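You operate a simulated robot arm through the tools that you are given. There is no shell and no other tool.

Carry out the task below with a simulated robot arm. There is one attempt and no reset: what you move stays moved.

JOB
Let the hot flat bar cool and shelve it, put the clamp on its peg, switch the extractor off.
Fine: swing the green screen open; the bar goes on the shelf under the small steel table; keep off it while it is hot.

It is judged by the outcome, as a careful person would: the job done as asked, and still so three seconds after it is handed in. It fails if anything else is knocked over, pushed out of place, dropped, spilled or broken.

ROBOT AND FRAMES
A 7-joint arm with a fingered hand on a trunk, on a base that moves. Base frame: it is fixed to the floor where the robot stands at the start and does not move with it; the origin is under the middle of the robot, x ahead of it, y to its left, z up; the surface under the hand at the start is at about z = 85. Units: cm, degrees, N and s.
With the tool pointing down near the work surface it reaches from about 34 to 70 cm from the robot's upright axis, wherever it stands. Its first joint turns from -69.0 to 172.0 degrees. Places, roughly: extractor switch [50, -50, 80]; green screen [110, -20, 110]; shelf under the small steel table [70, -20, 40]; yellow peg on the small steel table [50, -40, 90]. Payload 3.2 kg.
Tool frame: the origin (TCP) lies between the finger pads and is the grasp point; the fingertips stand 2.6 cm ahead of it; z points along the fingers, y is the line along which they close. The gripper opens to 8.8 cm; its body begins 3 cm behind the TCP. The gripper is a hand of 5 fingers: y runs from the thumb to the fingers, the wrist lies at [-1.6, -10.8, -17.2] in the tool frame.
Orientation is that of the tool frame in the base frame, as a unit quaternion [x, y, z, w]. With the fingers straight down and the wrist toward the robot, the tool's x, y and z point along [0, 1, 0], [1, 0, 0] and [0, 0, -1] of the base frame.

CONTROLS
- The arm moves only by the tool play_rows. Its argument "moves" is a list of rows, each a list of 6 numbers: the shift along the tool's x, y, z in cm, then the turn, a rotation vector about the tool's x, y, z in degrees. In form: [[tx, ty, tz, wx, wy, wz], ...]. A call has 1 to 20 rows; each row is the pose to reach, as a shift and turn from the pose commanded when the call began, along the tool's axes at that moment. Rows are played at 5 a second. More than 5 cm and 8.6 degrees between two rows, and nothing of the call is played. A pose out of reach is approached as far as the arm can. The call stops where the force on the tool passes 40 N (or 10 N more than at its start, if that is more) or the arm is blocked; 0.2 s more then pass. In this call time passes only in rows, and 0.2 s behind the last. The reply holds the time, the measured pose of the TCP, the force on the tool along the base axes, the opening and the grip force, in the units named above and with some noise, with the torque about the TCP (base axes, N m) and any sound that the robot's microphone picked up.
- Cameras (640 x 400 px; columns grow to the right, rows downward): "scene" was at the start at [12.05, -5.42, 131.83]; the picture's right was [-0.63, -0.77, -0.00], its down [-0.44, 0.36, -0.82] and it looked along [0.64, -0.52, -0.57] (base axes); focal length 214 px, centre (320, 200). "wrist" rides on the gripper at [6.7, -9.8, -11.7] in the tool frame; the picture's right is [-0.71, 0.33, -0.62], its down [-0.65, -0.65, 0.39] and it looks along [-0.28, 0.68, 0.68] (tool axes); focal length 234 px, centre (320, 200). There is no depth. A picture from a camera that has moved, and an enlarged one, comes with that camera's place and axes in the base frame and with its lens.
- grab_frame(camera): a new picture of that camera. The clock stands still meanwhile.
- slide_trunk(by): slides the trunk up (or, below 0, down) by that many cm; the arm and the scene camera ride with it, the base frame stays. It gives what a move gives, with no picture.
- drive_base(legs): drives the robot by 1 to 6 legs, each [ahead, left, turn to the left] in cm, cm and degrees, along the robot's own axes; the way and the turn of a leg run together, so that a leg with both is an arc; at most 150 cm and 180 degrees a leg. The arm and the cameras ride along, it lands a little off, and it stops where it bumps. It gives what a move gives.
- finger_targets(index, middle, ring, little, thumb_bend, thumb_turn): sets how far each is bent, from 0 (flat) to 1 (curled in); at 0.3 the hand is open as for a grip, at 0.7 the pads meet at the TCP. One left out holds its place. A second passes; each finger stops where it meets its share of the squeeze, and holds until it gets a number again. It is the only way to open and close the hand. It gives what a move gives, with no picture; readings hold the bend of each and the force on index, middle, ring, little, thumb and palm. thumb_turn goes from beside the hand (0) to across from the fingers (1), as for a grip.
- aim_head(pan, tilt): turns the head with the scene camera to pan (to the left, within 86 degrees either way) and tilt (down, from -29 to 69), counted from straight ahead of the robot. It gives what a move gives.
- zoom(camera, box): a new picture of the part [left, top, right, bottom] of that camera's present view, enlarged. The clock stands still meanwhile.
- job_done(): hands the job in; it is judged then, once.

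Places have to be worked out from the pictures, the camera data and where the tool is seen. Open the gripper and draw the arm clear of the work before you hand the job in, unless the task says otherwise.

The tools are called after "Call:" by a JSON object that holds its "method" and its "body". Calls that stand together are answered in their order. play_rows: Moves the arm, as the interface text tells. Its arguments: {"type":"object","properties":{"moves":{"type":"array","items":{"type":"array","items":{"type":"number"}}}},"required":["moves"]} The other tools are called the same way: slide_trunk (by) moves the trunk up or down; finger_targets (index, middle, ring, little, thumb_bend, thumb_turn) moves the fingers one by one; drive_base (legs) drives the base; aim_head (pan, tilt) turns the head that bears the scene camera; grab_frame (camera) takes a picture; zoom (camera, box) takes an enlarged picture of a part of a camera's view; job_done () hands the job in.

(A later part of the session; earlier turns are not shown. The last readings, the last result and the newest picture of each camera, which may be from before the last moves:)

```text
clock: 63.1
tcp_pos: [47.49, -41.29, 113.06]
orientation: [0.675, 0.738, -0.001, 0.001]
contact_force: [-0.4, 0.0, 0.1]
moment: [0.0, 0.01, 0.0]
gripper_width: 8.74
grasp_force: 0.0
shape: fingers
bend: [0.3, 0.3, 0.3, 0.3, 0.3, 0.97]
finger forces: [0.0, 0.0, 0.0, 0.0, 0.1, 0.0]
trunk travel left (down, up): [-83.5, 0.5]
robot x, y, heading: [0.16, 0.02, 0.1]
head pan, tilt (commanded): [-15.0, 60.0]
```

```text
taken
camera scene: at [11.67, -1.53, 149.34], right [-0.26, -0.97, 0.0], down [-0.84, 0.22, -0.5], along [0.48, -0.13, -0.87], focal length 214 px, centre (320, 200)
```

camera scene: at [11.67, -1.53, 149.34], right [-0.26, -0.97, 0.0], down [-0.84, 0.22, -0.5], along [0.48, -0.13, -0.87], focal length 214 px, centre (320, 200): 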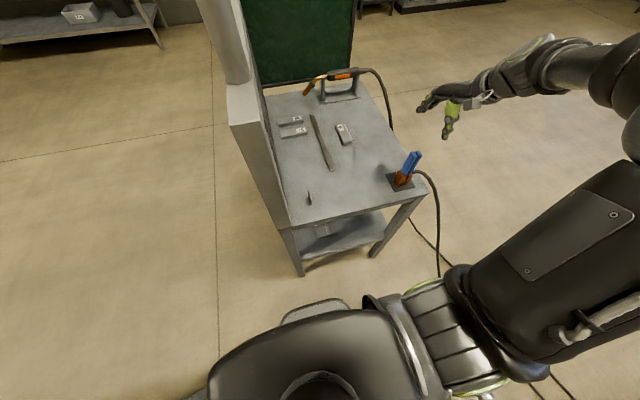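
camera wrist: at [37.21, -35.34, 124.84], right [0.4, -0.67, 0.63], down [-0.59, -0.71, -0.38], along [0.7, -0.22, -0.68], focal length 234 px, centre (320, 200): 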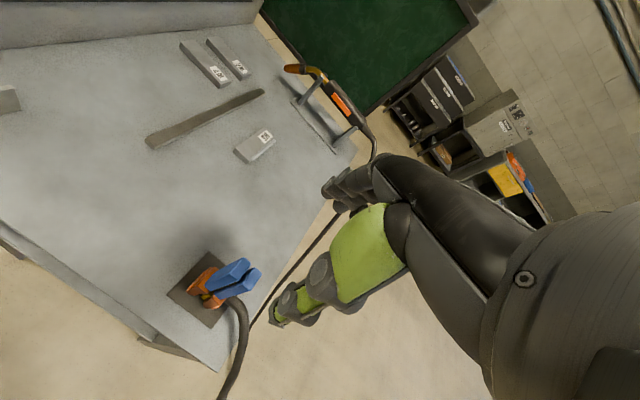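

Both cables now lie well to the right (y < −75), so the floor in front of the table is free. I drive forward-right to bring W5 within reach, hand staying high above the clamp.

Call:
{"method": "drive_base", "body": {"legs": [[14, -20, 0]]}}

Call:
{"method": "aim_head", "body": {"pan": -20, "tilt": 45}}

Call:
{"method": "grab_frame", "body": {"camera": "scene"}}

Call:
{"method": "grab_frame", "body": {"camera": "wrist"}}

```text
clock: 64.9
tcp_pos: [61.5, -61.08, 113.23]
orientation: [0.674, 0.739, -0.002, 0.001]
contact_force: [-0.5, 0.0, -0.4]
moment: [-0.03, 0.01, 0.02]
gripper_width: 8.78
grasp_force: 0.1
shape: fingers
bend: [0.3, 0.3, 0.3, 0.3, 0.3, 0.97]
finger forces: [0.0, 0.0, 0.0, 0.0, 0.0, 0.1]
trunk travel left (down, up): [-83.5, 0.5]
robot x, y, heading: [14.16, -20.09, 0.1]
head pan, tilt (commanded): [-15.0, 60.0]
```

```text
clock: 65.7
tcp_pos: [61.56, -61.15, 113.08]
orientation: [0.673, 0.739, -0.002, 0.002]
contact_force: [-0.6, -0.1, -1.0]
moment: [0.0, 0.01, 0.0]
gripper_width: 8.73
grasp_force: 0.0
shape: fingers
bend: [0.3, 0.3, 0.3, 0.3, 0.3, 0.97]
finger forces: [0.1, 0.0, 0.0, 0.0, 0.1, 0.0]
trunk travel left (down, up): [-83.5, 0.5]
robot x, y, heading: [14.19, -19.96, 0.1]
head pan, tilt (commanded): [-20.0, 45.0]
```

```text
taken
camera scene: at [26.92, -22.48, 151.28], right [-0.34, -0.94, 0.0], down [-0.67, 0.24, -0.71], along [0.66, -0.24, -0.71], focal length 214 px, centre (320, 200)
```

scene: 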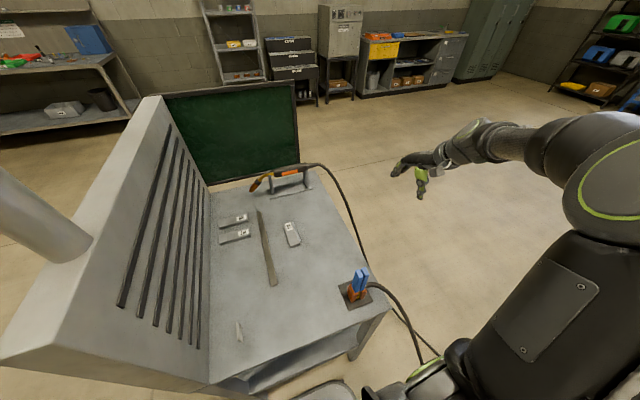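

```text
taken
camera wrist: at [51.35, -55.29, 124.77], right [0.4, -0.67, 0.63], down [-0.59, -0.71, -0.38], along [0.7, -0.22, -0.68], focal length 234 px, centre (320, 200)
```

wrist: 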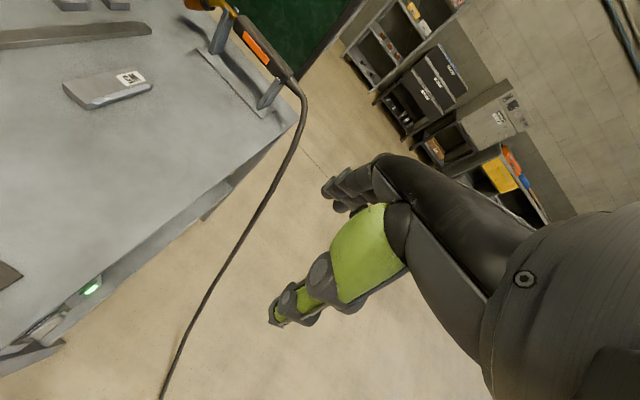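

The wrist camera now sees the right side of the table with a lit green lamp and the switch. I zoom there.

Call:
{"method": "zoom", "body": {"camera": "wrist", "box": [0, 260, 130, 370]}}

Call:
{"method": "zoom", "body": {"camera": "wrist", "box": [50, 50, 170, 130]}}

```text
3.64 times, centred on (65, 315) of wrist
camera zoom: at [51.35, -55.29, 124.77], right [0.4, -0.67, 0.63], down [-0.59, -0.71, -0.38], along [0.7, -0.22, -0.68], focal length 852 px, centre (1247, -218)
```

zoom: 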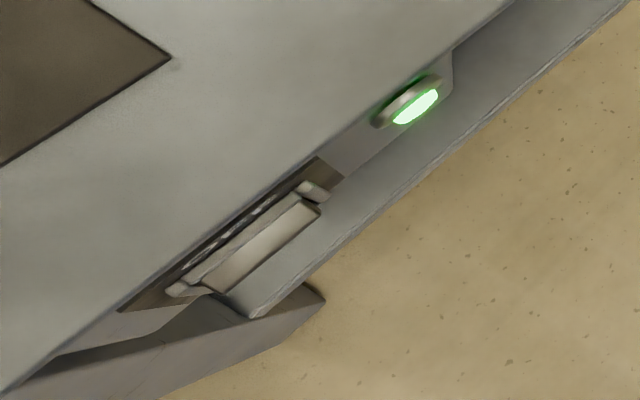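

```text
5.00 times, centred on (110, 90) of wrist
camera zoom: at [51.35, -55.29, 124.77], right [0.4, -0.67, 0.63], down [-0.59, -0.71, -0.38], along [0.7, -0.22, -0.68], focal length 1171 px, centre (1370, 750)
```

zoom: 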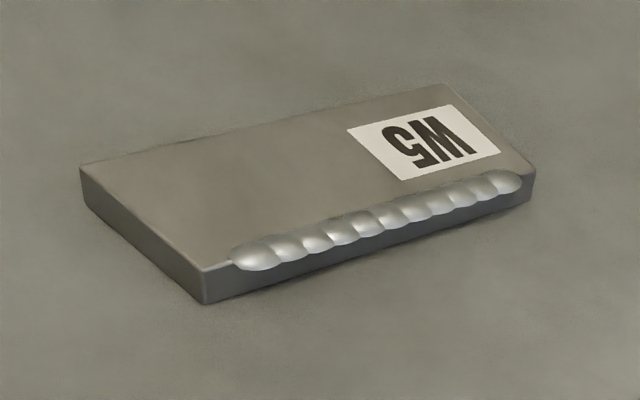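

W5's bead is grey and it shows no glow or smoke any more (t≈66 s); the switch is a horizontal paddle at about (49.4, −50, 80) with a lit green lamp beside it. I now bring the hand, turned so it closes along y, to above W5.

Call:
{"method": "play_rows", "body": {"moves": [[2.6, 1.3, 0.4, 0, 0, -7.25], [5.2, 2.6, 0.8, 0, 0, -14.5], [7.8, 3.9, 1.2, 0, 0, -21.75], [10.4, 5.2, 1.6, 0, 0, -29], [13.1, 6.5, 2.1, 0, 0, -36.25], [15.7, 7.8, 2.5, 0, 0, -43.5], [18.3, 9.1, 2.9, 0, 0, -50.75], [20.9, 10.4, 3.3, 0, 0, -58], [23.5, 11.7, 3.8, 0, 0, -65.25], [26.2, 13.1, 4.2, 0, 0, -72.5], [28.8, 14.4, 4.6, 0, 0, -79.75], [31.4, 15.7, 5, 0, 0, -87]]}}

Call:
{"method": "grab_frame", "body": {"camera": "scene"}}

Call:
{"method": "grab_frame", "body": {"camera": "wrist"}}

```text
clock: 68.3
tcp_pos: [74.15, -28.24, 107.8]
orientation: [-0.021, 1.0, -0.002, -0.002]
contact_force: [0.5, -0.1, -0.5]
moment: [-0.01, 0.03, 0.0]
gripper_width: 8.74
grasp_force: 0.0
shape: fingers
bend: [0.3, 0.3, 0.3, 0.3, 0.3, 0.97]
finger forces: [0.0, 0.0, 0.0, 0.0, 0.0, 0.1]
trunk travel left (down, up): [-83.5, 0.5]
robot x, y, heading: [13.85, -19.86, -0.0]
head pan, tilt (commanded): [-20.0, 45.0]
```

```text
taken
camera scene: at [27.15, -22.16, 151.27], right [-0.34, -0.94, 0.0], down [-0.67, 0.24, -0.71], along [0.66, -0.24, -0.71], focal length 214 px, centre (320, 200)
```

scene: 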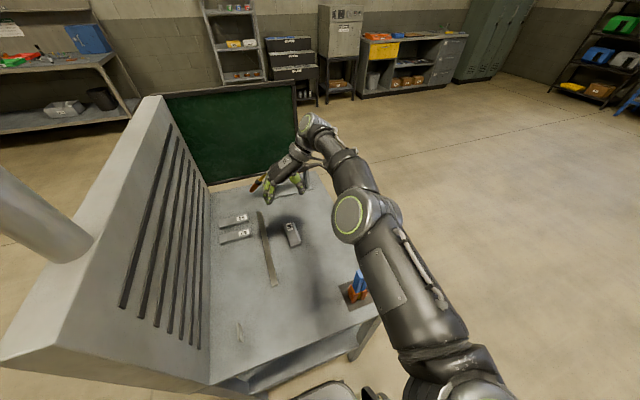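

```text
taken
camera wrist: at [68.07, -38.04, 119.55], right [0.7, 0.36, 0.62], down [0.68, -0.63, -0.39], along [0.25, 0.69, -0.68], focal length 234 px, centre (320, 200)
```

wrist: 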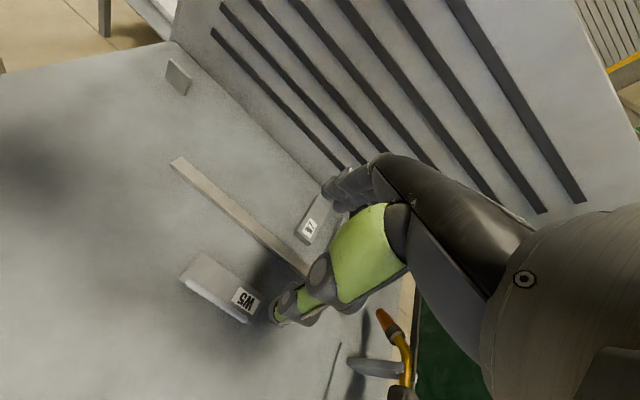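

The hand is above W5. I zoom to refine the bar's position in this view.

Call:
{"method": "zoom", "body": {"camera": "wrist", "box": [160, 230, 290, 340]}}

Call:
{"method": "zoom", "body": {"camera": "scene", "box": [240, 150, 340, 260]}}

```text
3.64 times, centred on (225, 285) of wrist
camera zoom: at [68.07, -38.04, 119.55], right [0.7, 0.36, 0.62], down [0.68, -0.63, -0.39], along [0.25, 0.69, -0.68], focal length 852 px, centre (666, -109)
```

zoom: 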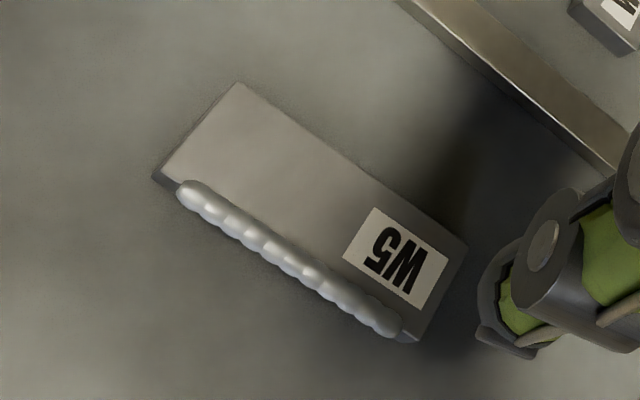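

```text
3.64 times, centred on (290, 205) of scene
camera zoom: at [27.15, -22.16, 151.27], right [-0.34, -0.94, 0.0], down [-0.67, 0.24, -0.71], along [0.66, -0.24, -0.71], focal length 780 px, centre (429, 182)
```

zoom: 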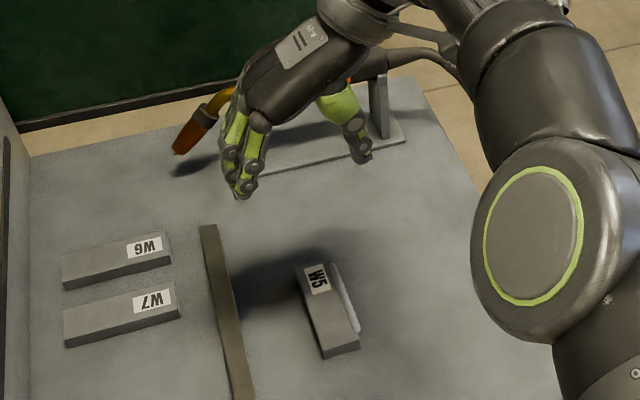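

W5 spans about x 69.7–80.2, y −26.6 to −30.4, aligned with the hand. I narrow the fingers to stay clear of the dark bar, centre the hand and lower the trunk.

Call:
{"method": "finger_targets", "body": {"index": 0.42, "middle": 0.42, "ring": 0.42, "little": 0.42, "thumb_bend": 0.42}}

Call:
{"method": "play_rows", "body": {"moves": [[-0.4, -0.15, 0, 0, 0, 0], [-0.75, -0.3, 0, 0, 0, 0]]}}

Call:
{"method": "slide_trunk", "body": {"by": -14}}

Call:
{"method": "zoom", "body": {"camera": "wrist", "box": [160, 160, 400, 340]}}

Call:
{"method": "grab_frame", "body": {"camera": "scene"}}

```text
clock: 69.3
tcp_pos: [74.12, -28.4, 107.9]
orientation: [-0.021, 1.0, -0.001, 0.0]
contact_force: [0.0, -0.8, -0.1]
moment: [0.01, 0.0, 0.04]
gripper_width: 6.33
grasp_force: 0.0
shape: fingers
bend: [0.42, 0.42, 0.42, 0.42, 0.42, 0.97]
finger forces: [0.0, 0.1, 0.0, 0.0, 0.0, 0.0]
trunk travel left (down, up): [-83.5, 0.5]
robot x, y, heading: [14.09, -19.8, 0.3]
head pan, tilt (commanded): [-20.0, 45.0]
```

```text
clock: 69.9
tcp_pos: [74.03, -28.47, 107.86]
orientation: [-0.021, 1.0, -0.002, -0.001]
contact_force: [-0.5, -0.2, -0.1]
moment: [0.01, 0.0, -0.01]
gripper_width: 6.35
grasp_force: 0.0
shape: fingers
bend: [0.42, 0.42, 0.42, 0.42, 0.42, 0.97]
finger forces: [0.1, 0.1, 0.0, 0.0, 0.0, 0.0]
out of reach, approached as far as the arm can: row 1, 2
trunk travel left (down, up): [-83.5, 0.5]
robot x, y, heading: [13.71, -20.11, -0.0]
head pan, tilt (commanded): [-20.0, 45.0]
```

```text
clock: 71.6
tcp_pos: [74.12, -28.55, 93.89]
orientation: [-0.02, 1.0, -0.002, -0.001]
contact_force: [-0.1, -0.4, -0.1]
moment: [0.01, -0.01, 0.01]
gripper_width: 6.35
grasp_force: 0.1
shape: fingers
bend: [0.42, 0.42, 0.42, 0.42, 0.42, 0.97]
finger forces: [0.0, 0.1, 0.0, 0.0, 0.0, 0.0]
trunk travel left (down, up): [-69.5, 14.5]
robot x, y, heading: [14.04, -19.58, 0.2]
head pan, tilt (commanded): [-20.0, 45.0]
```

```text
2.22 times, centred on (280, 250) of wrist
camera zoom: at [67.88, -38.31, 105.66], right [0.69, 0.36, 0.62], down [0.67, -0.63, -0.39], along [0.25, 0.69, -0.68], focal length 520 px, centre (409, 89)
```

zoom: 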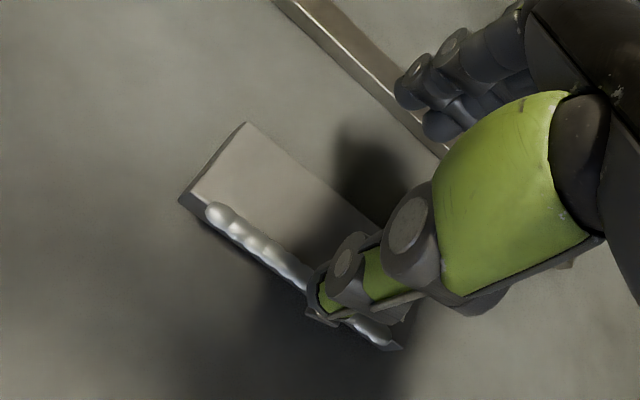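

```text
taken
camera scene: at [26.9, -22.45, 137.29], right [-0.34, -0.94, 0.0], down [-0.67, 0.24, -0.71], along [0.67, -0.24, -0.71], focal length 214 px, centre (320, 200)
```

scene: 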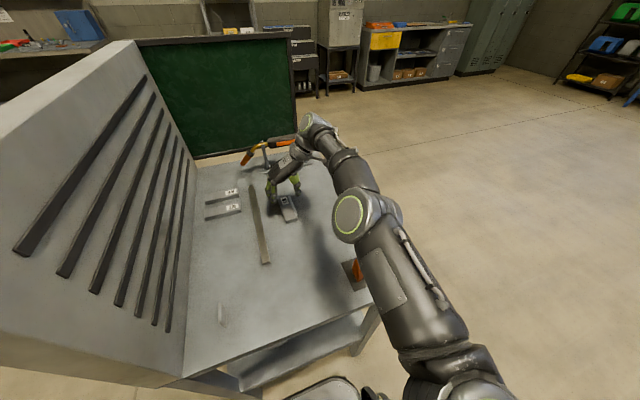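

The thumb is outside the bead edge and the fingers are outside the far edge. I lower the hand around the bar, watching the force.

Call:
{"method": "play_rows", "body": {"moves": [[0, 0, 1.5, 0, 0, 0], [0, 0, 3, 0, 0, 0], [0, 0, 4.2, 0, 0, 0], [0, 0, 5, 0, 0, 0], [0, 0, 5.5, 0, 0, 0]]}}

Call:
{"method": "zoom", "body": {"camera": "wrist", "box": [160, 160, 400, 340]}}

Call:
{"method": "zoom", "body": {"camera": "scene", "box": [230, 130, 330, 240]}}

```text
clock: 72.8
tcp_pos: [74.04, -28.49, 88.32]
orientation: [-0.021, 1.0, -0.002, -0.001]
contact_force: [-0.2, -0.6, -0.9]
moment: [-0.03, -0.01, 0.0]
gripper_width: 6.33
grasp_force: 0.0
shape: fingers
bend: [0.42, 0.42, 0.42, 0.42, 0.42, 0.97]
finger forces: [0.0, 0.1, 0.0, 0.0, 0.0, 0.0]
trunk travel left (down, up): [-69.5, 14.5]
robot x, y, heading: [14.09, -19.99, 0.4]
head pan, tilt (commanded): [-20.0, 45.0]
```

```text
2.22 times, centred on (280, 250) of wrist
camera zoom: at [67.9, -38.35, 100.11], right [0.69, 0.36, 0.62], down [0.67, -0.63, -0.39], along [0.25, 0.69, -0.68], focal length 520 px, centre (409, 89)
```

zoom: 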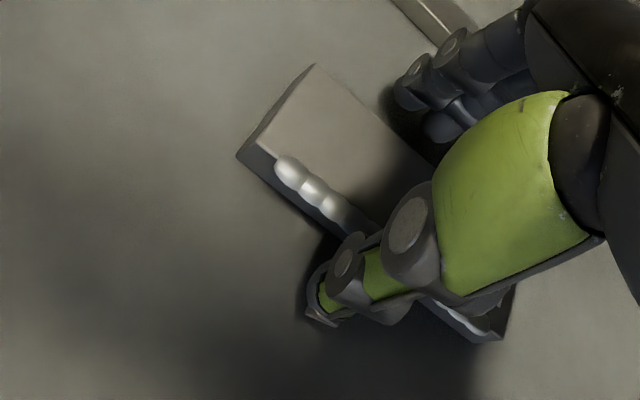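

```text
3.64 times, centred on (280, 185) of scene
camera zoom: at [26.93, -22.46, 137.28], right [-0.34, -0.94, 0.0], down [-0.67, 0.24, -0.71], along [0.67, -0.24, -0.71], focal length 780 px, centre (466, 254)
```

zoom: 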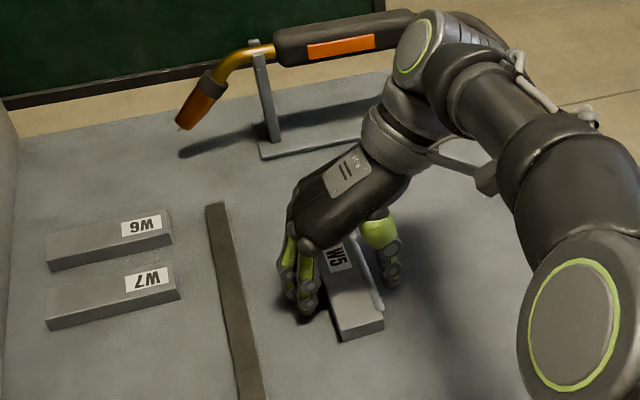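

Bar is between thumb and fingers. I go 0.4 cm lower and close.

Call:
{"method": "play_rows", "body": {"moves": [[0, 0, 0.2, 0, 0, 0], [0, 0, 0.4, 0, 0, 0]]}}

Call:
{"method": "finger_targets", "body": {"index": 0.68, "middle": 0.68, "ring": 0.68, "little": 0.68, "thumb_bend": 0.68}}

Call:
{"method": "zoom", "body": {"camera": "wrist", "box": [160, 160, 400, 340]}}

Call:
{"method": "zoom", "body": {"camera": "scene", "box": [230, 130, 330, 240]}}

```text
clock: 73.4
tcp_pos: [74.15, -28.41, 87.92]
orientation: [-0.02, 1.0, -0.003, -0.001]
contact_force: [-0.1, 0.9, 0.2]
moment: [0.02, 0.01, 0.0]
gripper_width: 6.33
grasp_force: 0.0
shape: fingers
bend: [0.42, 0.42, 0.42, 0.42, 0.42, 0.97]
finger forces: [0.0, 0.0, 0.0, 0.0, 0.0, 0.0]
trunk travel left (down, up): [-69.5, 14.5]
robot x, y, heading: [13.92, -20.08, 0.4]
head pan, tilt (commanded): [-20.0, 45.0]
```

```text
clock: 74.4
tcp_pos: [74.16, -28.48, 88.01]
orientation: [-0.02, 1.0, -0.001, 0.0]
contact_force: [2.0, 1.5, 3.9]
moment: [-0.14, 0.02, 0.06]
gripper_width: 3.55
grasp_force: 15.3
shape: fingers
bend: [0.6, 0.62, 0.62, 0.68, 0.56, 0.95]
finger forces: [7.1, 5.1, 3.3, 0.0, 14.6, 0.0]
trunk travel left (down, up): [-69.5, 14.5]
robot x, y, heading: [14.28, -19.74, 0.3]
head pan, tilt (commanded): [-20.0, 45.0]
```

```text
2.22 times, centred on (280, 250) of wrist
camera zoom: at [67.88, -38.29, 99.79], right [0.69, 0.36, 0.62], down [0.67, -0.63, -0.39], along [0.25, 0.69, -0.68], focal length 520 px, centre (409, 89)
```

zoom: 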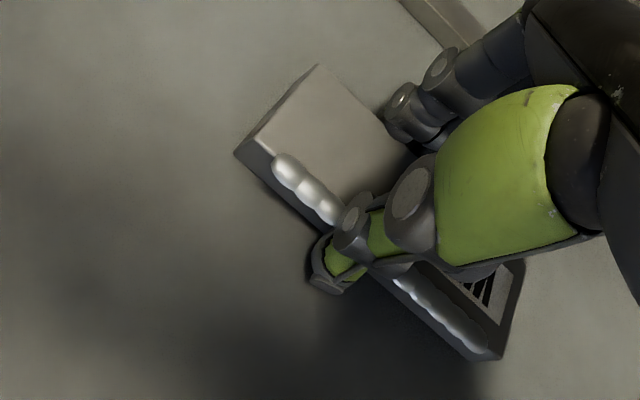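

```text
3.64 times, centred on (280, 185) of scene
camera zoom: at [26.88, -22.38, 137.29], right [-0.34, -0.94, 0.0], down [-0.67, 0.24, -0.71], along [0.67, -0.24, -0.71], focal length 780 px, centre (466, 254)
```

zoom: 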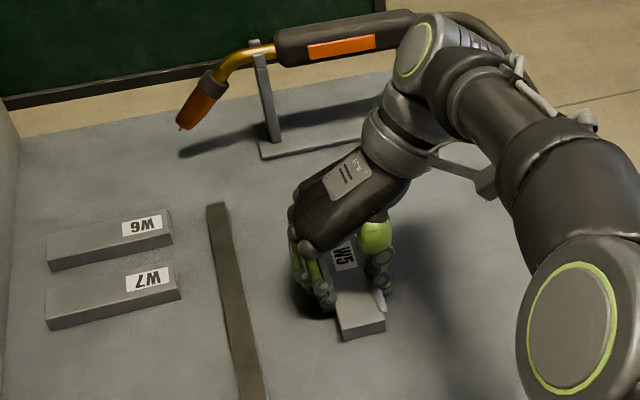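

Held with ~15 N at 3.55 cm. I firm up the squeeze a bit before lifting.

Call:
{"method": "finger_targets", "body": {"index": 0.76, "middle": 0.76, "ring": 0.74, "thumb_bend": 0.78}}

Call:
{"method": "play_rows", "body": {"moves": [[0, 0, -0.4, 0, 0, 0], [0, 0, -0.8, 0, 0, 0], [0, 0, -1.4, 0, 0, 0], [0, 0, -2, 0, 0, 0]]}}

Call:
{"method": "zoom", "body": {"camera": "wrist", "box": [160, 160, 400, 340]}}

Call:
{"method": "zoom", "body": {"camera": "scene", "box": [230, 130, 330, 240]}}

```text
clock: 75.4
tcp_pos: [74.05, -28.39, 88.01]
orientation: [-0.02, 1.0, -0.001, 0.0]
contact_force: [3.2, 1.6, 6.8]
moment: [-0.21, 0.14, 0.05]
gripper_width: 3.63
grasp_force: 24.0
shape: fingers
bend: [0.73, 0.72, 0.73, 0.68, 0.54, 0.94]
finger forces: [12.2, 7.4, 4.7, 0.0, 23.9, 0.0]
trunk travel left (down, up): [-69.5, 14.5]
robot x, y, heading: [13.99, -19.94, 0.4]
head pan, tilt (commanded): [-20.0, 45.0]
```

```text
clock: 76.4
tcp_pos: [74.11, -28.44, 89.87]
orientation: [-0.02, 1.0, -0.002, -0.001]
contact_force: [0.1, -0.2, -5.1]
moment: [0.06, 0.02, 0.02]
gripper_width: 3.59
grasp_force: 21.0
shape: fingers
bend: [0.73, 0.74, 0.73, 0.68, 0.54, 0.92]
finger forces: [11.4, 6.6, 3.8, 0.0, 20.8, 0.0]
trunk travel left (down, up): [-69.5, 14.5]
robot x, y, heading: [13.99, -19.94, 0.2]
head pan, tilt (commanded): [-20.0, 45.0]
```

```text
2.22 times, centred on (280, 250) of wrist
camera zoom: at [67.96, -38.37, 101.67], right [0.7, 0.36, 0.62], down [0.67, -0.63, -0.39], along [0.25, 0.69, -0.68], focal length 520 px, centre (409, 89)
```

zoom: 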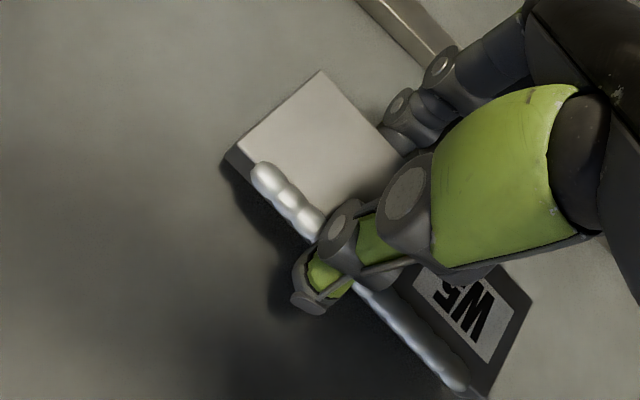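

```text
3.64 times, centred on (280, 185) of scene
camera zoom: at [27.02, -22.47, 137.27], right [-0.34, -0.94, 0.0], down [-0.67, 0.24, -0.71], along [0.66, -0.24, -0.71], focal length 780 px, centre (466, 254)
```

zoom: 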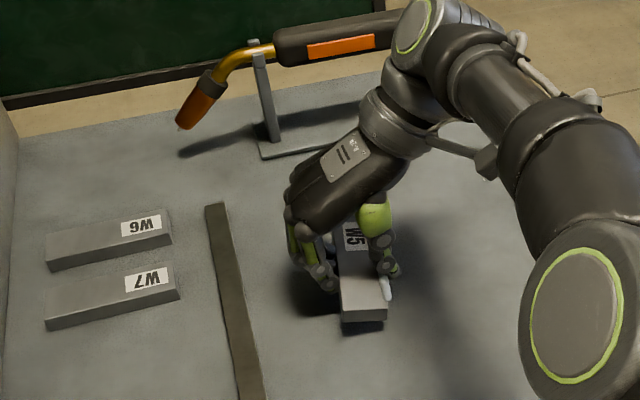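

The bar is lifted (≈5–6 N) and held. I raise the trunk for clearance, then turn the hand straight while drawing it back a bit.

Call:
{"method": "slide_trunk", "body": {"by": 12}}

Call:
{"method": "grab_frame", "body": {"camera": "wrist"}}

```text
clock: 77.9
tcp_pos: [74.19, -28.53, 101.82]
orientation: [-0.021, 1.0, -0.001, -0.001]
contact_force: [0.3, 0.6, -5.1]
moment: [0.09, 0.07, 0.03]
gripper_width: 3.63
grasp_force: 21.0
shape: fingers
bend: [0.73, 0.74, 0.73, 0.68, 0.54, 0.92]
finger forces: [11.3, 6.6, 3.7, 0.0, 20.6, 0.1]
trunk travel left (down, up): [-81.5, 2.5]
robot x, y, heading: [13.92, -19.95, 0.2]
head pan, tilt (commanded): [-20.0, 45.0]
```

```text
taken
camera wrist: at [68.0, -38.36, 113.66], right [0.7, 0.36, 0.62], down [0.67, -0.63, -0.39], along [0.25, 0.69, -0.68], focal length 234 px, centre (320, 200)
```

wrist: 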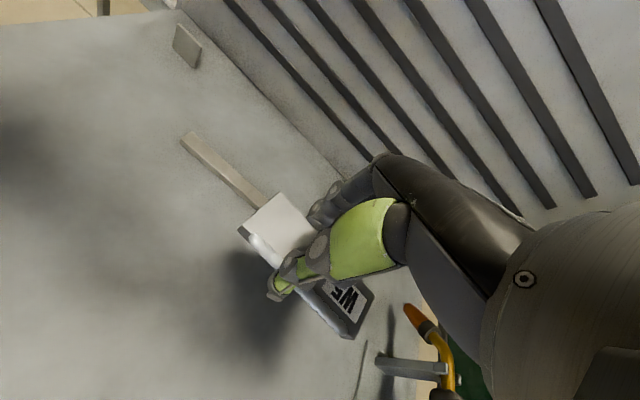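

Secure in hand. Now I rotate the hand to the straight orientation while moving back slightly, high above the table.

Call:
{"method": "play_rows", "body": {"moves": [[0.5, 0.1, 0, 0, 0, 7], [1, 0.1, 0, 0, 0, 14], [1.5, 0.2, 0, 0, 0, 21], [2, 0.2, 0, 0, 0, 28], [2.5, 0.3, 0, 0, 0, 35], [3, 0.3, 0, 0, 0, 42], [3.5, 0.4, 0, 0, 0, 49], [4, 0.4, 0, 0, 0, 56], [4.4, 0.5, 0, 0, 0, 63], [4.9, 0.6, 0, 0, 0, 70], [5.4, 0.7, 0, 0, 0, 77], [5.8, 0.7, 0, 0, 0, 84.5], [6.2, 0.8, 0, 0, 0, 92]]}}

Call:
{"method": "grab_frame", "body": {"camera": "wrist"}}

Call:
{"method": "grab_frame", "body": {"camera": "scene"}}

```text
clock: 80.7
tcp_pos: [67.9, -27.89, 101.96]
orientation: [0.707, 0.707, -0.001, 0.001]
contact_force: [-0.4, 0.1, -5.2]
moment: [0.06, -0.12, -0.02]
gripper_width: 3.61
grasp_force: 20.7
shape: fingers
bend: [0.74, 0.74, 0.73, 0.68, 0.54, 0.92]
finger forces: [11.4, 6.5, 3.6, 0.1, 20.4, 0.0]
trunk travel left (down, up): [-81.5, 2.5]
robot x, y, heading: [14.08, -20.03, -0.1]
head pan, tilt (commanded): [-20.0, 45.0]
```

```text
taken
camera wrist: at [58.21, -21.07, 113.7], right [0.33, -0.7, 0.63], down [-0.65, -0.65, -0.39], along [0.68, -0.28, -0.68], focal length 234 px, centre (320, 200)
```

wrist: 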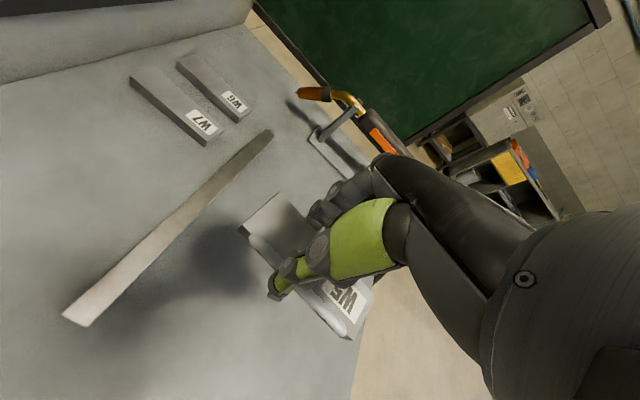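

```text
taken
camera scene: at [26.96, -22.3, 149.28], right [-0.34, -0.94, 0.0], down [-0.67, 0.24, -0.71], along [0.67, -0.24, -0.71], focal length 214 px, centre (320, 200)
```

scene: 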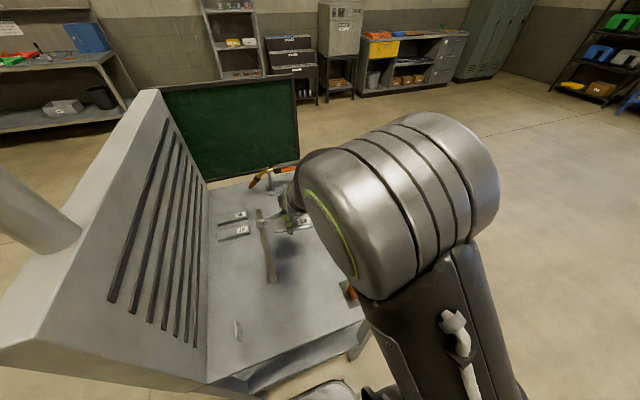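

The bar is held straight across. I back the robot away from the table so the bar comes out in front of it.

Call:
{"method": "drive_base", "body": {"legs": [[-36, -3, 0]]}}

Call:
{"method": "grab_frame", "body": {"camera": "scene"}}

Call:
{"method": "grab_frame", "body": {"camera": "wrist"}}

```text
clock: 83.0
tcp_pos: [31.96, -31.18, 101.96]
orientation: [0.705, 0.709, -0.003, 0.001]
contact_force: [0.7, 0.2, -5.1]
moment: [0.05, -0.07, 0.0]
gripper_width: 3.62
grasp_force: 20.7
shape: fingers
bend: [0.74, 0.74, 0.73, 0.68, 0.54, 0.92]
finger forces: [11.4, 6.5, 3.5, 0.1, 20.2, 0.1]
trunk travel left (down, up): [-81.5, 2.5]
robot x, y, heading: [-21.86, -23.09, 0.4]
head pan, tilt (commanded): [-20.0, 45.0]
```

```text
taken
camera scene: at [-8.93, -25.6, 149.27], right [-0.34, -0.94, 0.0], down [-0.67, 0.24, -0.71], along [0.66, -0.24, -0.71], focal length 214 px, centre (320, 200)
```

scene: 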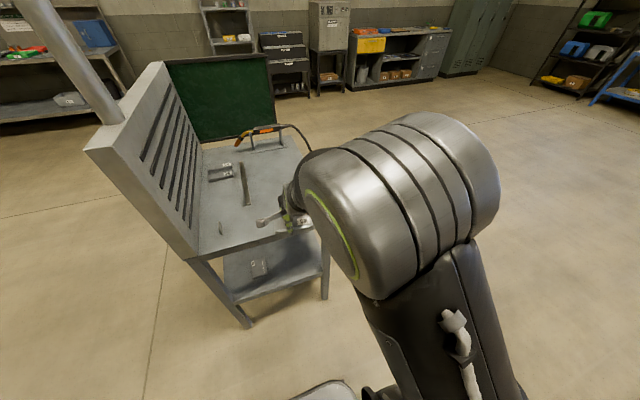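

```text
taken
camera wrist: at [22.27, -24.35, 113.65], right [0.34, -0.7, 0.63], down [-0.65, -0.65, -0.39], along [0.68, -0.28, -0.68], focal length 234 px, centre (320, 200)
```

wrist: 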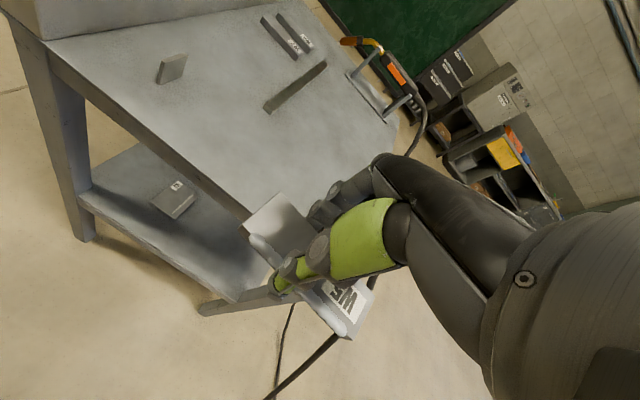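

Bar is in front of the table edge. I back off 4 cm more and lower the trunk to shelf height.

Call:
{"method": "drive_base", "body": {"legs": [[-4, 0, 0]]}}

Call:
{"method": "slide_trunk", "body": {"by": -30}}

Call:
{"method": "grab_frame", "body": {"camera": "scene"}}

Call:
{"method": "grab_frame", "body": {"camera": "wrist"}}

```text
clock: 83.9
tcp_pos: [28.19, -31.18, 101.87]
orientation: [0.704, 0.71, -0.003, -0.001]
contact_force: [-0.8, -0.6, -4.5]
moment: [0.06, -0.08, -0.02]
gripper_width: 3.63
grasp_force: 21.3
shape: fingers
bend: [0.74, 0.74, 0.73, 0.68, 0.54, 0.92]
finger forces: [11.5, 6.4, 3.8, 0.0, 20.1, 0.0]
trunk travel left (down, up): [-81.5, 2.5]
robot x, y, heading: [-26.15, -23.64, 0.2]
head pan, tilt (commanded): [-20.0, 45.0]
```

```text
clock: 86.9
tcp_pos: [27.96, -31.19, 72.01]
orientation: [0.705, 0.709, -0.002, 0.001]
contact_force: [0.0, 0.1, -5.6]
moment: [0.02, -0.06, -0.01]
gripper_width: 3.57
grasp_force: 20.8
shape: fingers
bend: [0.74, 0.74, 0.73, 0.68, 0.54, 0.92]
finger forces: [11.3, 6.3, 3.7, 0.0, 20.0, 0.0]
trunk travel left (down, up): [-51.5, 32.5]
robot x, y, heading: [-26.0, -23.02, 0.2]
head pan, tilt (commanded): [-20.0, 45.0]
```

```text
taken
camera scene: at [-12.97, -25.6, 119.28], right [-0.34, -0.94, 0.0], down [-0.67, 0.24, -0.71], along [0.66, -0.24, -0.71], focal length 214 px, centre (320, 200)
```

scene: 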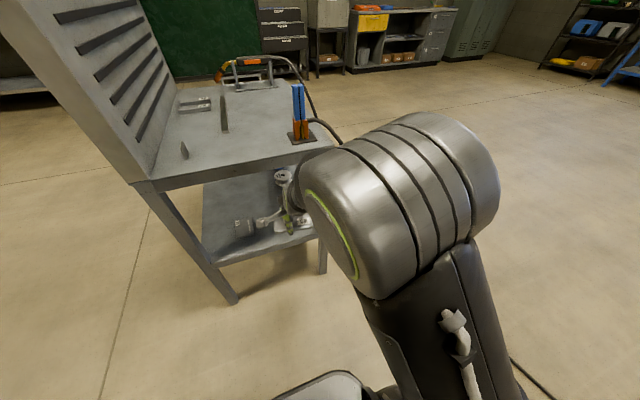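

```text
taken
camera wrist: at [18.25, -24.36, 83.65], right [0.34, -0.7, 0.63], down [-0.65, -0.65, -0.38], along [0.68, -0.28, -0.68], focal length 234 px, centre (320, 200)
```

wrist: 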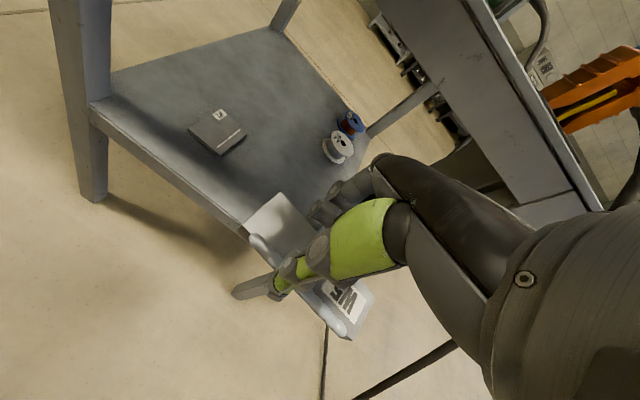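

There are two spools on the shelf further back and W2 on the left; the front-middle of the shelf is free. I lower the rest of the way to just above shelf height.

Call:
{"method": "slide_trunk", "body": {"by": -24}}

Call:
{"method": "grab_frame", "body": {"camera": "scene"}}

Call:
{"method": "grab_frame", "body": {"camera": "wrist"}}

```text
clock: 89.4
tcp_pos: [27.92, -31.04, 48.06]
orientation: [0.705, 0.709, -0.002, 0.0]
contact_force: [0.5, -0.5, -5.0]
moment: [0.04, -0.08, -0.03]
gripper_width: 3.59
grasp_force: 20.6
shape: fingers
bend: [0.74, 0.74, 0.73, 0.68, 0.54, 0.92]
finger forces: [11.3, 6.3, 3.5, 0.1, 19.9, 0.1]
trunk travel left (down, up): [-27.5, 56.5]
robot x, y, heading: [-25.73, -22.87, 0.3]
head pan, tilt (commanded): [-20.0, 45.0]
```

```text
taken
camera scene: at [-12.99, -25.6, 95.28], right [-0.34, -0.94, 0.0], down [-0.67, 0.24, -0.71], along [0.66, -0.24, -0.71], focal length 214 px, centre (320, 200)
```

scene: 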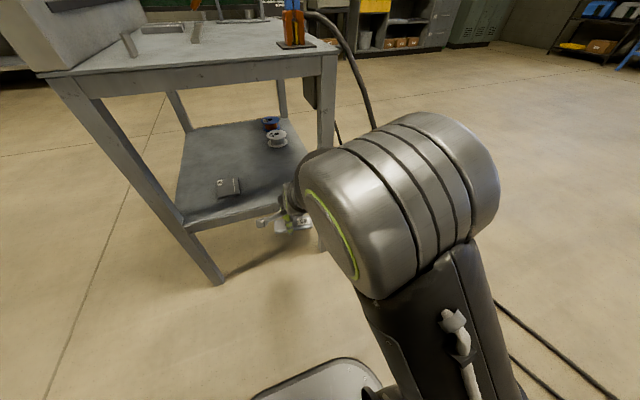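

```text
taken
camera wrist: at [18.23, -24.36, 59.65], right [0.34, -0.7, 0.63], down [-0.65, -0.65, -0.39], along [0.68, -0.28, -0.68], focal length 234 px, centre (320, 200)
```

wrist: 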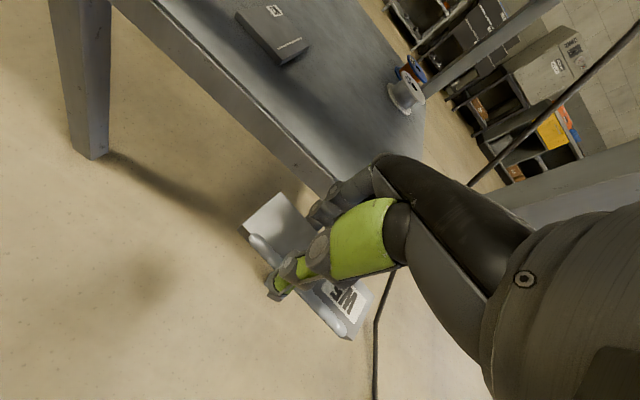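

Before going in, I extend the arm 6 cm so the elbow stays further back from the table edge when I drive in.

Call:
{"method": "play_rows", "body": {"moves": [[0, 1.5, 0, 0, 0, 0], [0, 3, 0, 0, 0, 0], [0, 4.5, 0, 0, 0, 0], [0, 6, 0, 0, 0, 0]]}}

Call:
{"method": "aim_head", "body": {"pan": -35, "tilt": 25}}

Call:
{"method": "grab_frame", "body": {"camera": "scene"}}

```text
clock: 90.4
tcp_pos: [33.99, -31.11, 47.95]
orientation: [0.706, 0.708, -0.002, 0.001]
contact_force: [0.5, 0.2, -4.8]
moment: [0.02, -0.06, 0.02]
gripper_width: 3.62
grasp_force: 19.9
shape: fingers
bend: [0.74, 0.74, 0.73, 0.68, 0.54, 0.92]
finger forces: [11.3, 6.5, 3.4, 0.1, 19.7, 0.1]
trunk travel left (down, up): [-27.5, 56.5]
robot x, y, heading: [-25.89, -23.25, 0.0]
head pan, tilt (commanded): [-20.0, 45.0]
```

```text
clock: 91.2
tcp_pos: [33.91, -31.05, 47.87]
orientation: [0.706, 0.708, -0.001, 0.0]
contact_force: [-0.1, 0.2, -5.6]
moment: [0.01, -0.04, 0.0]
gripper_width: 3.64
grasp_force: 20.0
shape: fingers
bend: [0.74, 0.74, 0.73, 0.68, 0.54, 0.92]
finger forces: [11.2, 6.4, 3.4, 0.0, 19.7, 0.0]
trunk travel left (down, up): [-27.5, 56.5]
robot x, y, heading: [-25.89, -23.33, 0.1]
head pan, tilt (commanded): [-35.0, 25.0]
```

```text
taken
camera scene: at [-13.06, -28.1, 98.32], right [-0.57, -0.82, 0.0], down [-0.35, 0.24, -0.91], along [0.74, -0.52, -0.42], focal length 214 px, centre (320, 200)
```

scene: 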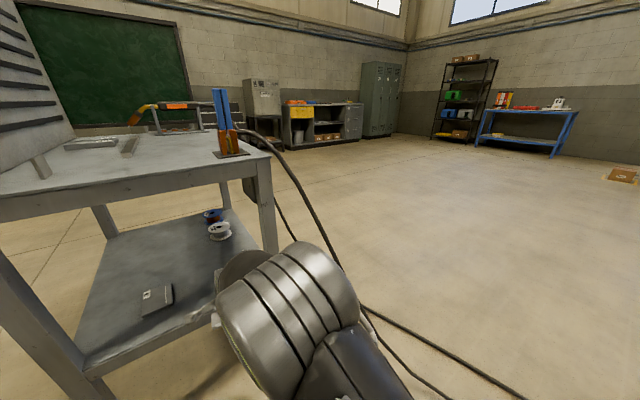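

The elbow stays well short of the table edge. I drive forward 20 cm and 4 cm left so the bar goes over the shelf.

Call:
{"method": "drive_base", "body": {"legs": [[10, 4, 0]]}}

Call:
{"method": "grab_frame", "body": {"camera": "wrist"}}

Call:
{"method": "grab_frame", "body": {"camera": "scene"}}

```text
clock: 92.4
tcp_pos: [43.92, -27.03, 48.02]
orientation: [0.706, 0.709, -0.003, 0.0]
contact_force: [-0.2, 0.0, -5.5]
moment: [0.03, -0.09, 0.0]
gripper_width: 3.59
grasp_force: 20.7
shape: fingers
bend: [0.74, 0.74, 0.73, 0.68, 0.54, 0.92]
finger forces: [11.2, 6.3, 3.4, 0.0, 19.9, 0.1]
trunk travel left (down, up): [-27.5, 56.5]
robot x, y, heading: [-16.08, -18.96, 0.0]
head pan, tilt (commanded): [-35.0, 25.0]
```

```text
taken
camera wrist: at [34.22, -20.32, 59.63], right [0.34, -0.7, 0.63], down [-0.65, -0.65, -0.38], along [0.68, -0.28, -0.68], focal length 234 px, centre (320, 200)
```

wrist: 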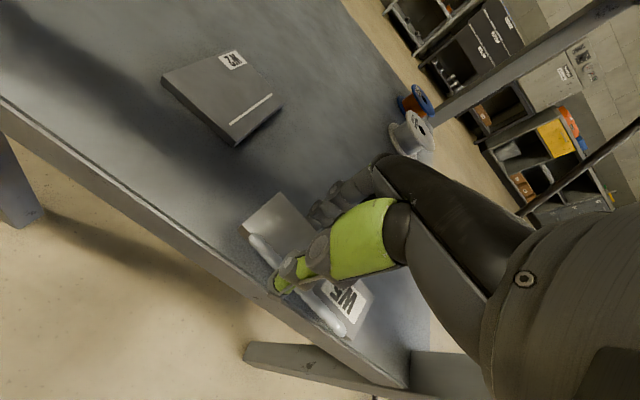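

```text
taken
camera scene: at [-3.09, -24.08, 98.33], right [-0.57, -0.82, 0.0], down [-0.35, 0.24, -0.91], along [0.74, -0.52, -0.42], focal length 214 px, centre (320, 200)
```

scene: 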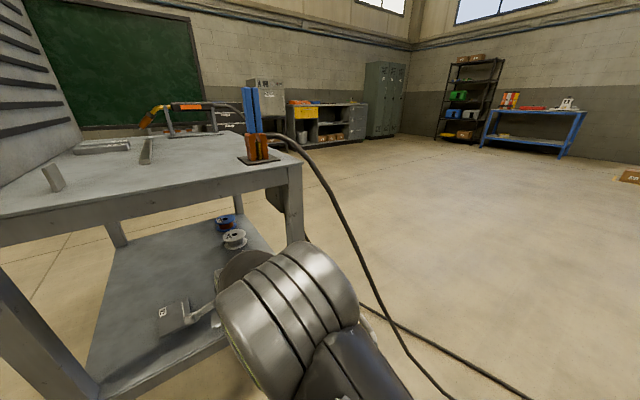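

Clear on all sides. I go the remaining 9 cm in.

Call:
{"method": "drive_base", "body": {"legs": [[9, 0, 0]]}}

Call:
{"method": "grab_frame", "body": {"camera": "wrist"}}

Call:
{"method": "grab_frame", "body": {"camera": "scene"}}

```text
clock: 93.5
tcp_pos: [52.88, -27.1, 47.9]
orientation: [0.706, 0.708, -0.002, 0.0]
contact_force: [0.6, -0.3, -5.1]
moment: [0.0, -0.1, -0.02]
gripper_width: 3.57
grasp_force: 20.2
shape: fingers
bend: [0.74, 0.74, 0.73, 0.68, 0.54, 0.92]
finger forces: [11.3, 6.3, 3.4, 0.0, 19.8, 0.1]
trunk travel left (down, up): [-27.5, 56.5]
robot x, y, heading: [-6.96, -19.15, -0.0]
head pan, tilt (commanded): [-35.0, 25.0]
```

```text
taken
camera wrist: at [43.22, -20.31, 59.62], right [0.34, -0.7, 0.63], down [-0.65, -0.65, -0.38], along [0.68, -0.28, -0.68], focal length 234 px, centre (320, 200)
```

wrist: 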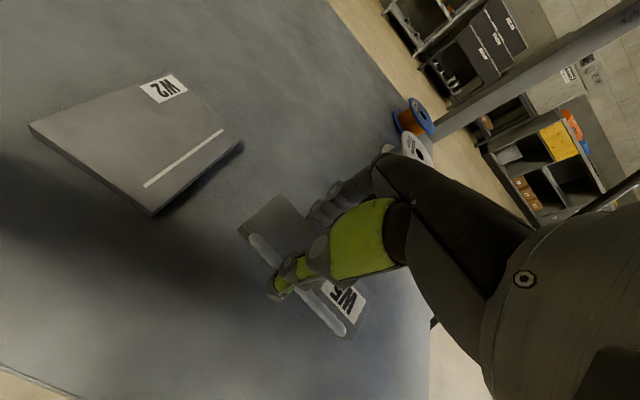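

```text
taken
camera scene: at [5.91, -24.07, 98.33], right [-0.57, -0.82, 0.0], down [-0.35, 0.24, -0.91], along [0.74, -0.52, -0.42], focal length 214 px, centre (320, 200)
```

scene: 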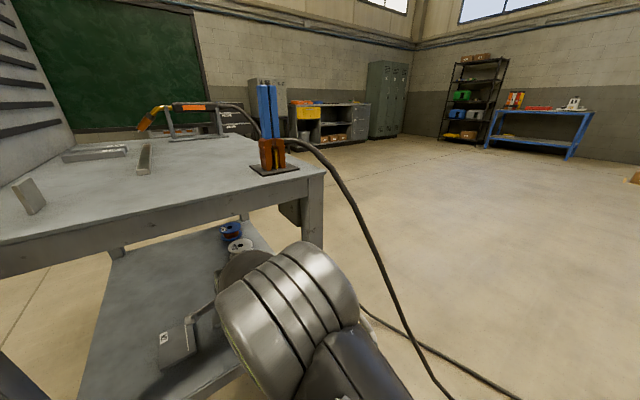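

The bar is over the free part of the shelf, right of W2. I lower it gently.

Call:
{"method": "play_rows", "body": {"moves": [[0, 0, 0.8, 0, 0, 0], [0, 0, 1.6, 0, 0, 0], [0, 0, 2.4, 0, 0, 0], [0, 0, 3, 0, 0, 0]]}}

Call:
{"method": "zoom", "body": {"camera": "wrist", "box": [180, 160, 400, 360]}}

```text
clock: 94.5
tcp_pos: [52.98, -26.99, 45.2]
orientation: [0.706, 0.709, 0.0, 0.002]
contact_force: [-0.6, -1.9, 5.9]
moment: [0.17, 0.29, 0.02]
gripper_width: 3.63
grasp_force: 22.6
shape: fingers
bend: [0.74, 0.74, 0.73, 0.68, 0.53, 0.92]
finger forces: [12.1, 6.1, 2.9, 0.0, 24.0, 0.0]
trunk travel left (down, up): [-27.5, 56.5]
robot x, y, heading: [-6.89, -19.18, 0.4]
head pan, tilt (commanded): [-35.0, 25.0]
```

```text
2.00 times, centred on (290, 260) of wrist
camera zoom: at [43.22, -20.3, 56.85], right [0.33, -0.7, 0.63], down [-0.65, -0.65, -0.39], along [0.68, -0.28, -0.68], focal length 468 px, centre (380, 80)
```

zoom: 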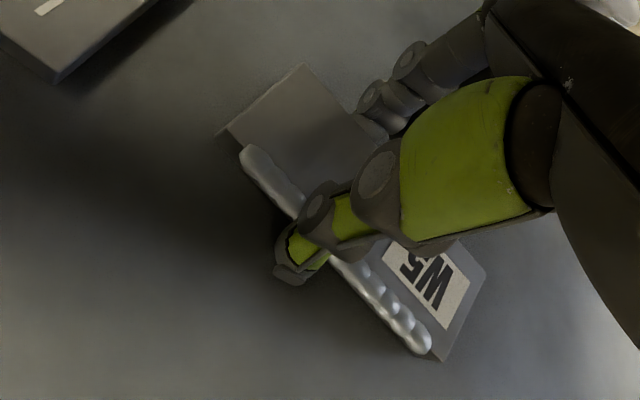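

Contact with the shelf is felt (net ≈11 N upward) and the bar looks level in the view. I ease up 0.2 cm and open the fingers moderately.

Call:
{"method": "play_rows", "body": {"moves": [[0, 0, -0.1, 0, 0, 0], [0, 0, -0.2, 0, 0, 0]]}}

Call:
{"method": "finger_targets", "body": {"index": 0.55, "middle": 0.55, "ring": 0.55, "little": 0.5, "thumb_bend": 0.5}}

Call:
{"method": "zoom", "body": {"camera": "wrist", "box": [180, 160, 400, 360]}}

```text
clock: 95.1
tcp_pos: [52.96, -27.07, 45.24]
orientation: [0.706, 0.708, -0.001, 0.002]
contact_force: [2.5, -0.2, 3.3]
moment: [0.13, 0.1, 0.02]
gripper_width: 3.61
grasp_force: 21.8
shape: fingers
bend: [0.74, 0.74, 0.73, 0.68, 0.53, 0.92]
finger forces: [12.3, 7.2, 3.4, 0.0, 21.0, 0.0]
trunk travel left (down, up): [-27.5, 56.5]
robot x, y, heading: [-6.94, -18.9, 0.0]
head pan, tilt (commanded): [-35.0, 25.0]
```

```text
clock: 96.1
tcp_pos: [52.83, -27.0, 45.09]
orientation: [0.706, 0.709, -0.001, 0.0]
contact_force: [-2.0, 0.2, -1.2]
moment: [0.04, 0.01, 0.01]
gripper_width: 4.25
grasp_force: 0.5
shape: fingers
bend: [0.55, 0.55, 0.55, 0.5, 0.49, 0.97]
finger forces: [0.0, 0.1, 0.0, 0.1, 1.5, 0.0]
trunk travel left (down, up): [-27.5, 56.5]
robot x, y, heading: [-7.23, -19.1, 0.1]
head pan, tilt (commanded): [-35.0, 25.0]
```

```text
2.00 times, centred on (290, 260) of wrist
camera zoom: at [43.19, -20.29, 56.85], right [0.34, -0.7, 0.63], down [-0.65, -0.65, -0.38], along [0.68, -0.28, -0.68], focal length 468 px, centre (380, 80)
```

zoom: 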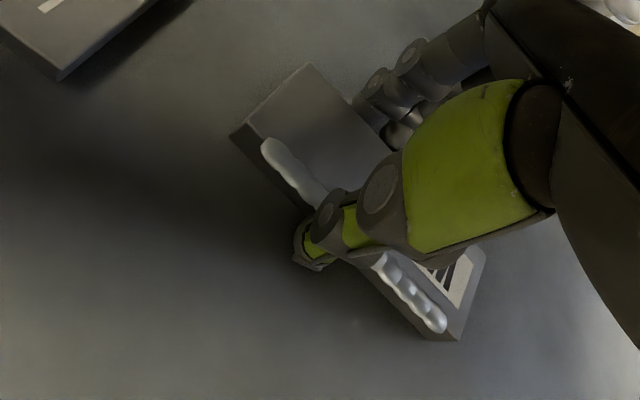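

Released; the thumb still touches lightly. I open further.

Call:
{"method": "finger_targets", "body": {"index": 0.38, "middle": 0.38, "ring": 0.38, "little": 0.38, "thumb_bend": 0.36}}

Call:
{"method": "zoom", "body": {"camera": "wrist", "box": [180, 160, 400, 360]}}

```text
clock: 97.1
tcp_pos: [52.92, -27.02, 45.19]
orientation: [0.706, 0.708, -0.002, 0.0]
contact_force: [0.6, -0.7, 0.1]
moment: [-0.02, -0.02, 0.0]
gripper_width: 7.31
grasp_force: 0.0
shape: fingers
bend: [0.38, 0.38, 0.38, 0.38, 0.36, 0.97]
finger forces: [0.0, 0.0, 0.0, 0.0, 0.0, 0.0]
trunk travel left (down, up): [-27.5, 56.5]
robot x, y, heading: [-6.94, -18.99, 0.3]
head pan, tilt (commanded): [-35.0, 25.0]
```

```text
2.00 times, centred on (290, 260) of wrist
camera zoom: at [43.21, -20.3, 56.87], right [0.34, -0.7, 0.63], down [-0.65, -0.65, -0.39], along [0.68, -0.28, -0.68], focal length 468 px, centre (380, 80)
```

zoom: 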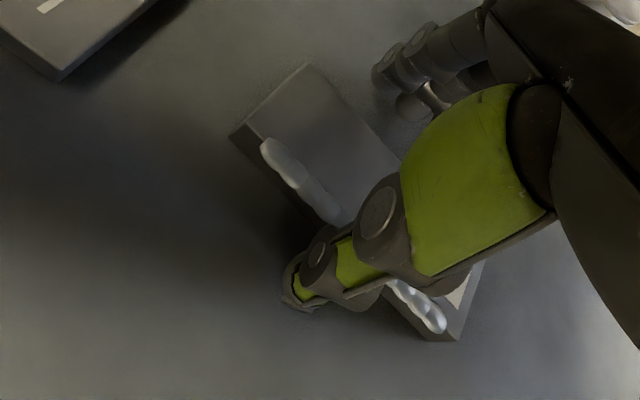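

The bar lies free on the shelf. I lift the open hand 5 cm and back the robot out.

Call:
{"method": "play_rows", "body": {"moves": [[0, 0, -1, 0, 0, 0], [0, 0, -2.5, 0, 0, 0], [0, 0, -4, 0, 0, 0], [0, 0, -5.5, 0, 0, 0]]}}

Call:
{"method": "grab_frame", "body": {"camera": "wrist"}}

Call:
{"method": "drive_base", "body": {"legs": [[-28, 0, 0]]}}

Call:
{"method": "grab_frame", "body": {"camera": "wrist"}}

```text
clock: 98.1
tcp_pos: [52.68, -27.01, 50.73]
orientation: [0.706, 0.708, -0.002, 0.001]
contact_force: [-0.6, -0.3, -0.4]
moment: [0.03, 0.0, 0.01]
gripper_width: 7.29
grasp_force: 0.1
shape: fingers
bend: [0.38, 0.38, 0.38, 0.38, 0.36, 0.97]
finger forces: [0.0, 0.0, 0.0, 0.0, 0.0, 0.0]
trunk travel left (down, up): [-27.5, 56.5]
robot x, y, heading: [-7.15, -18.85, -0.1]
head pan, tilt (commanded): [-35.0, 25.0]
```

```text
taken
camera wrist: at [43.15, -20.3, 62.41], right [0.34, -0.7, 0.63], down [-0.65, -0.65, -0.39], along [0.68, -0.28, -0.68], focal length 234 px, centre (320, 200)
```

wrist: 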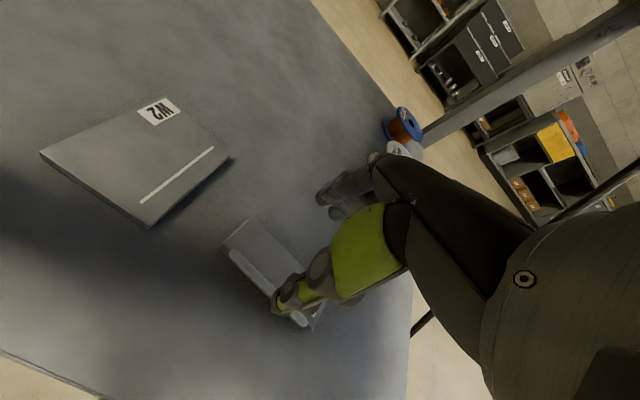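

```text
clock: 100.0
tcp_pos: [24.93, -27.22, 50.65]
orientation: [0.706, 0.708, -0.001, 0.0]
contact_force: [1.1, -0.6, -0.4]
moment: [-0.02, 0.03, 0.0]
gripper_width: 7.3
grasp_force: 0.1
shape: fingers
bend: [0.38, 0.38, 0.38, 0.38, 0.36, 0.97]
finger forces: [0.0, 0.0, 0.0, 0.0, 0.0, 0.0]
trunk travel left (down, up): [-27.5, 56.5]
robot x, y, heading: [-34.67, -19.01, 0.1]
head pan, tilt (commanded): [-35.0, 25.0]
```

```text
taken
camera wrist: at [15.21, -20.42, 62.39], right [0.33, -0.7, 0.63], down [-0.65, -0.65, -0.39], along [0.68, -0.28, -0.68], focal length 234 px, centre (320, 200)
```

wrist: 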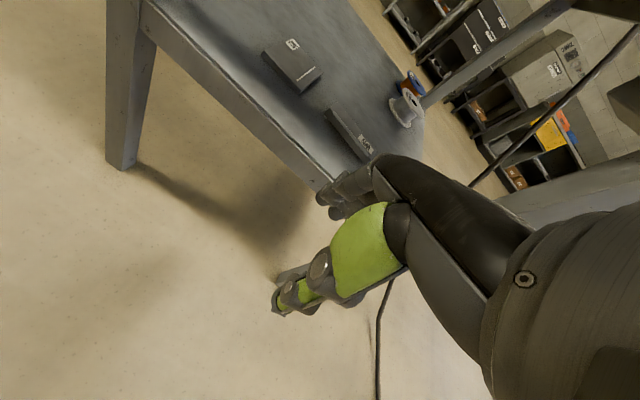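

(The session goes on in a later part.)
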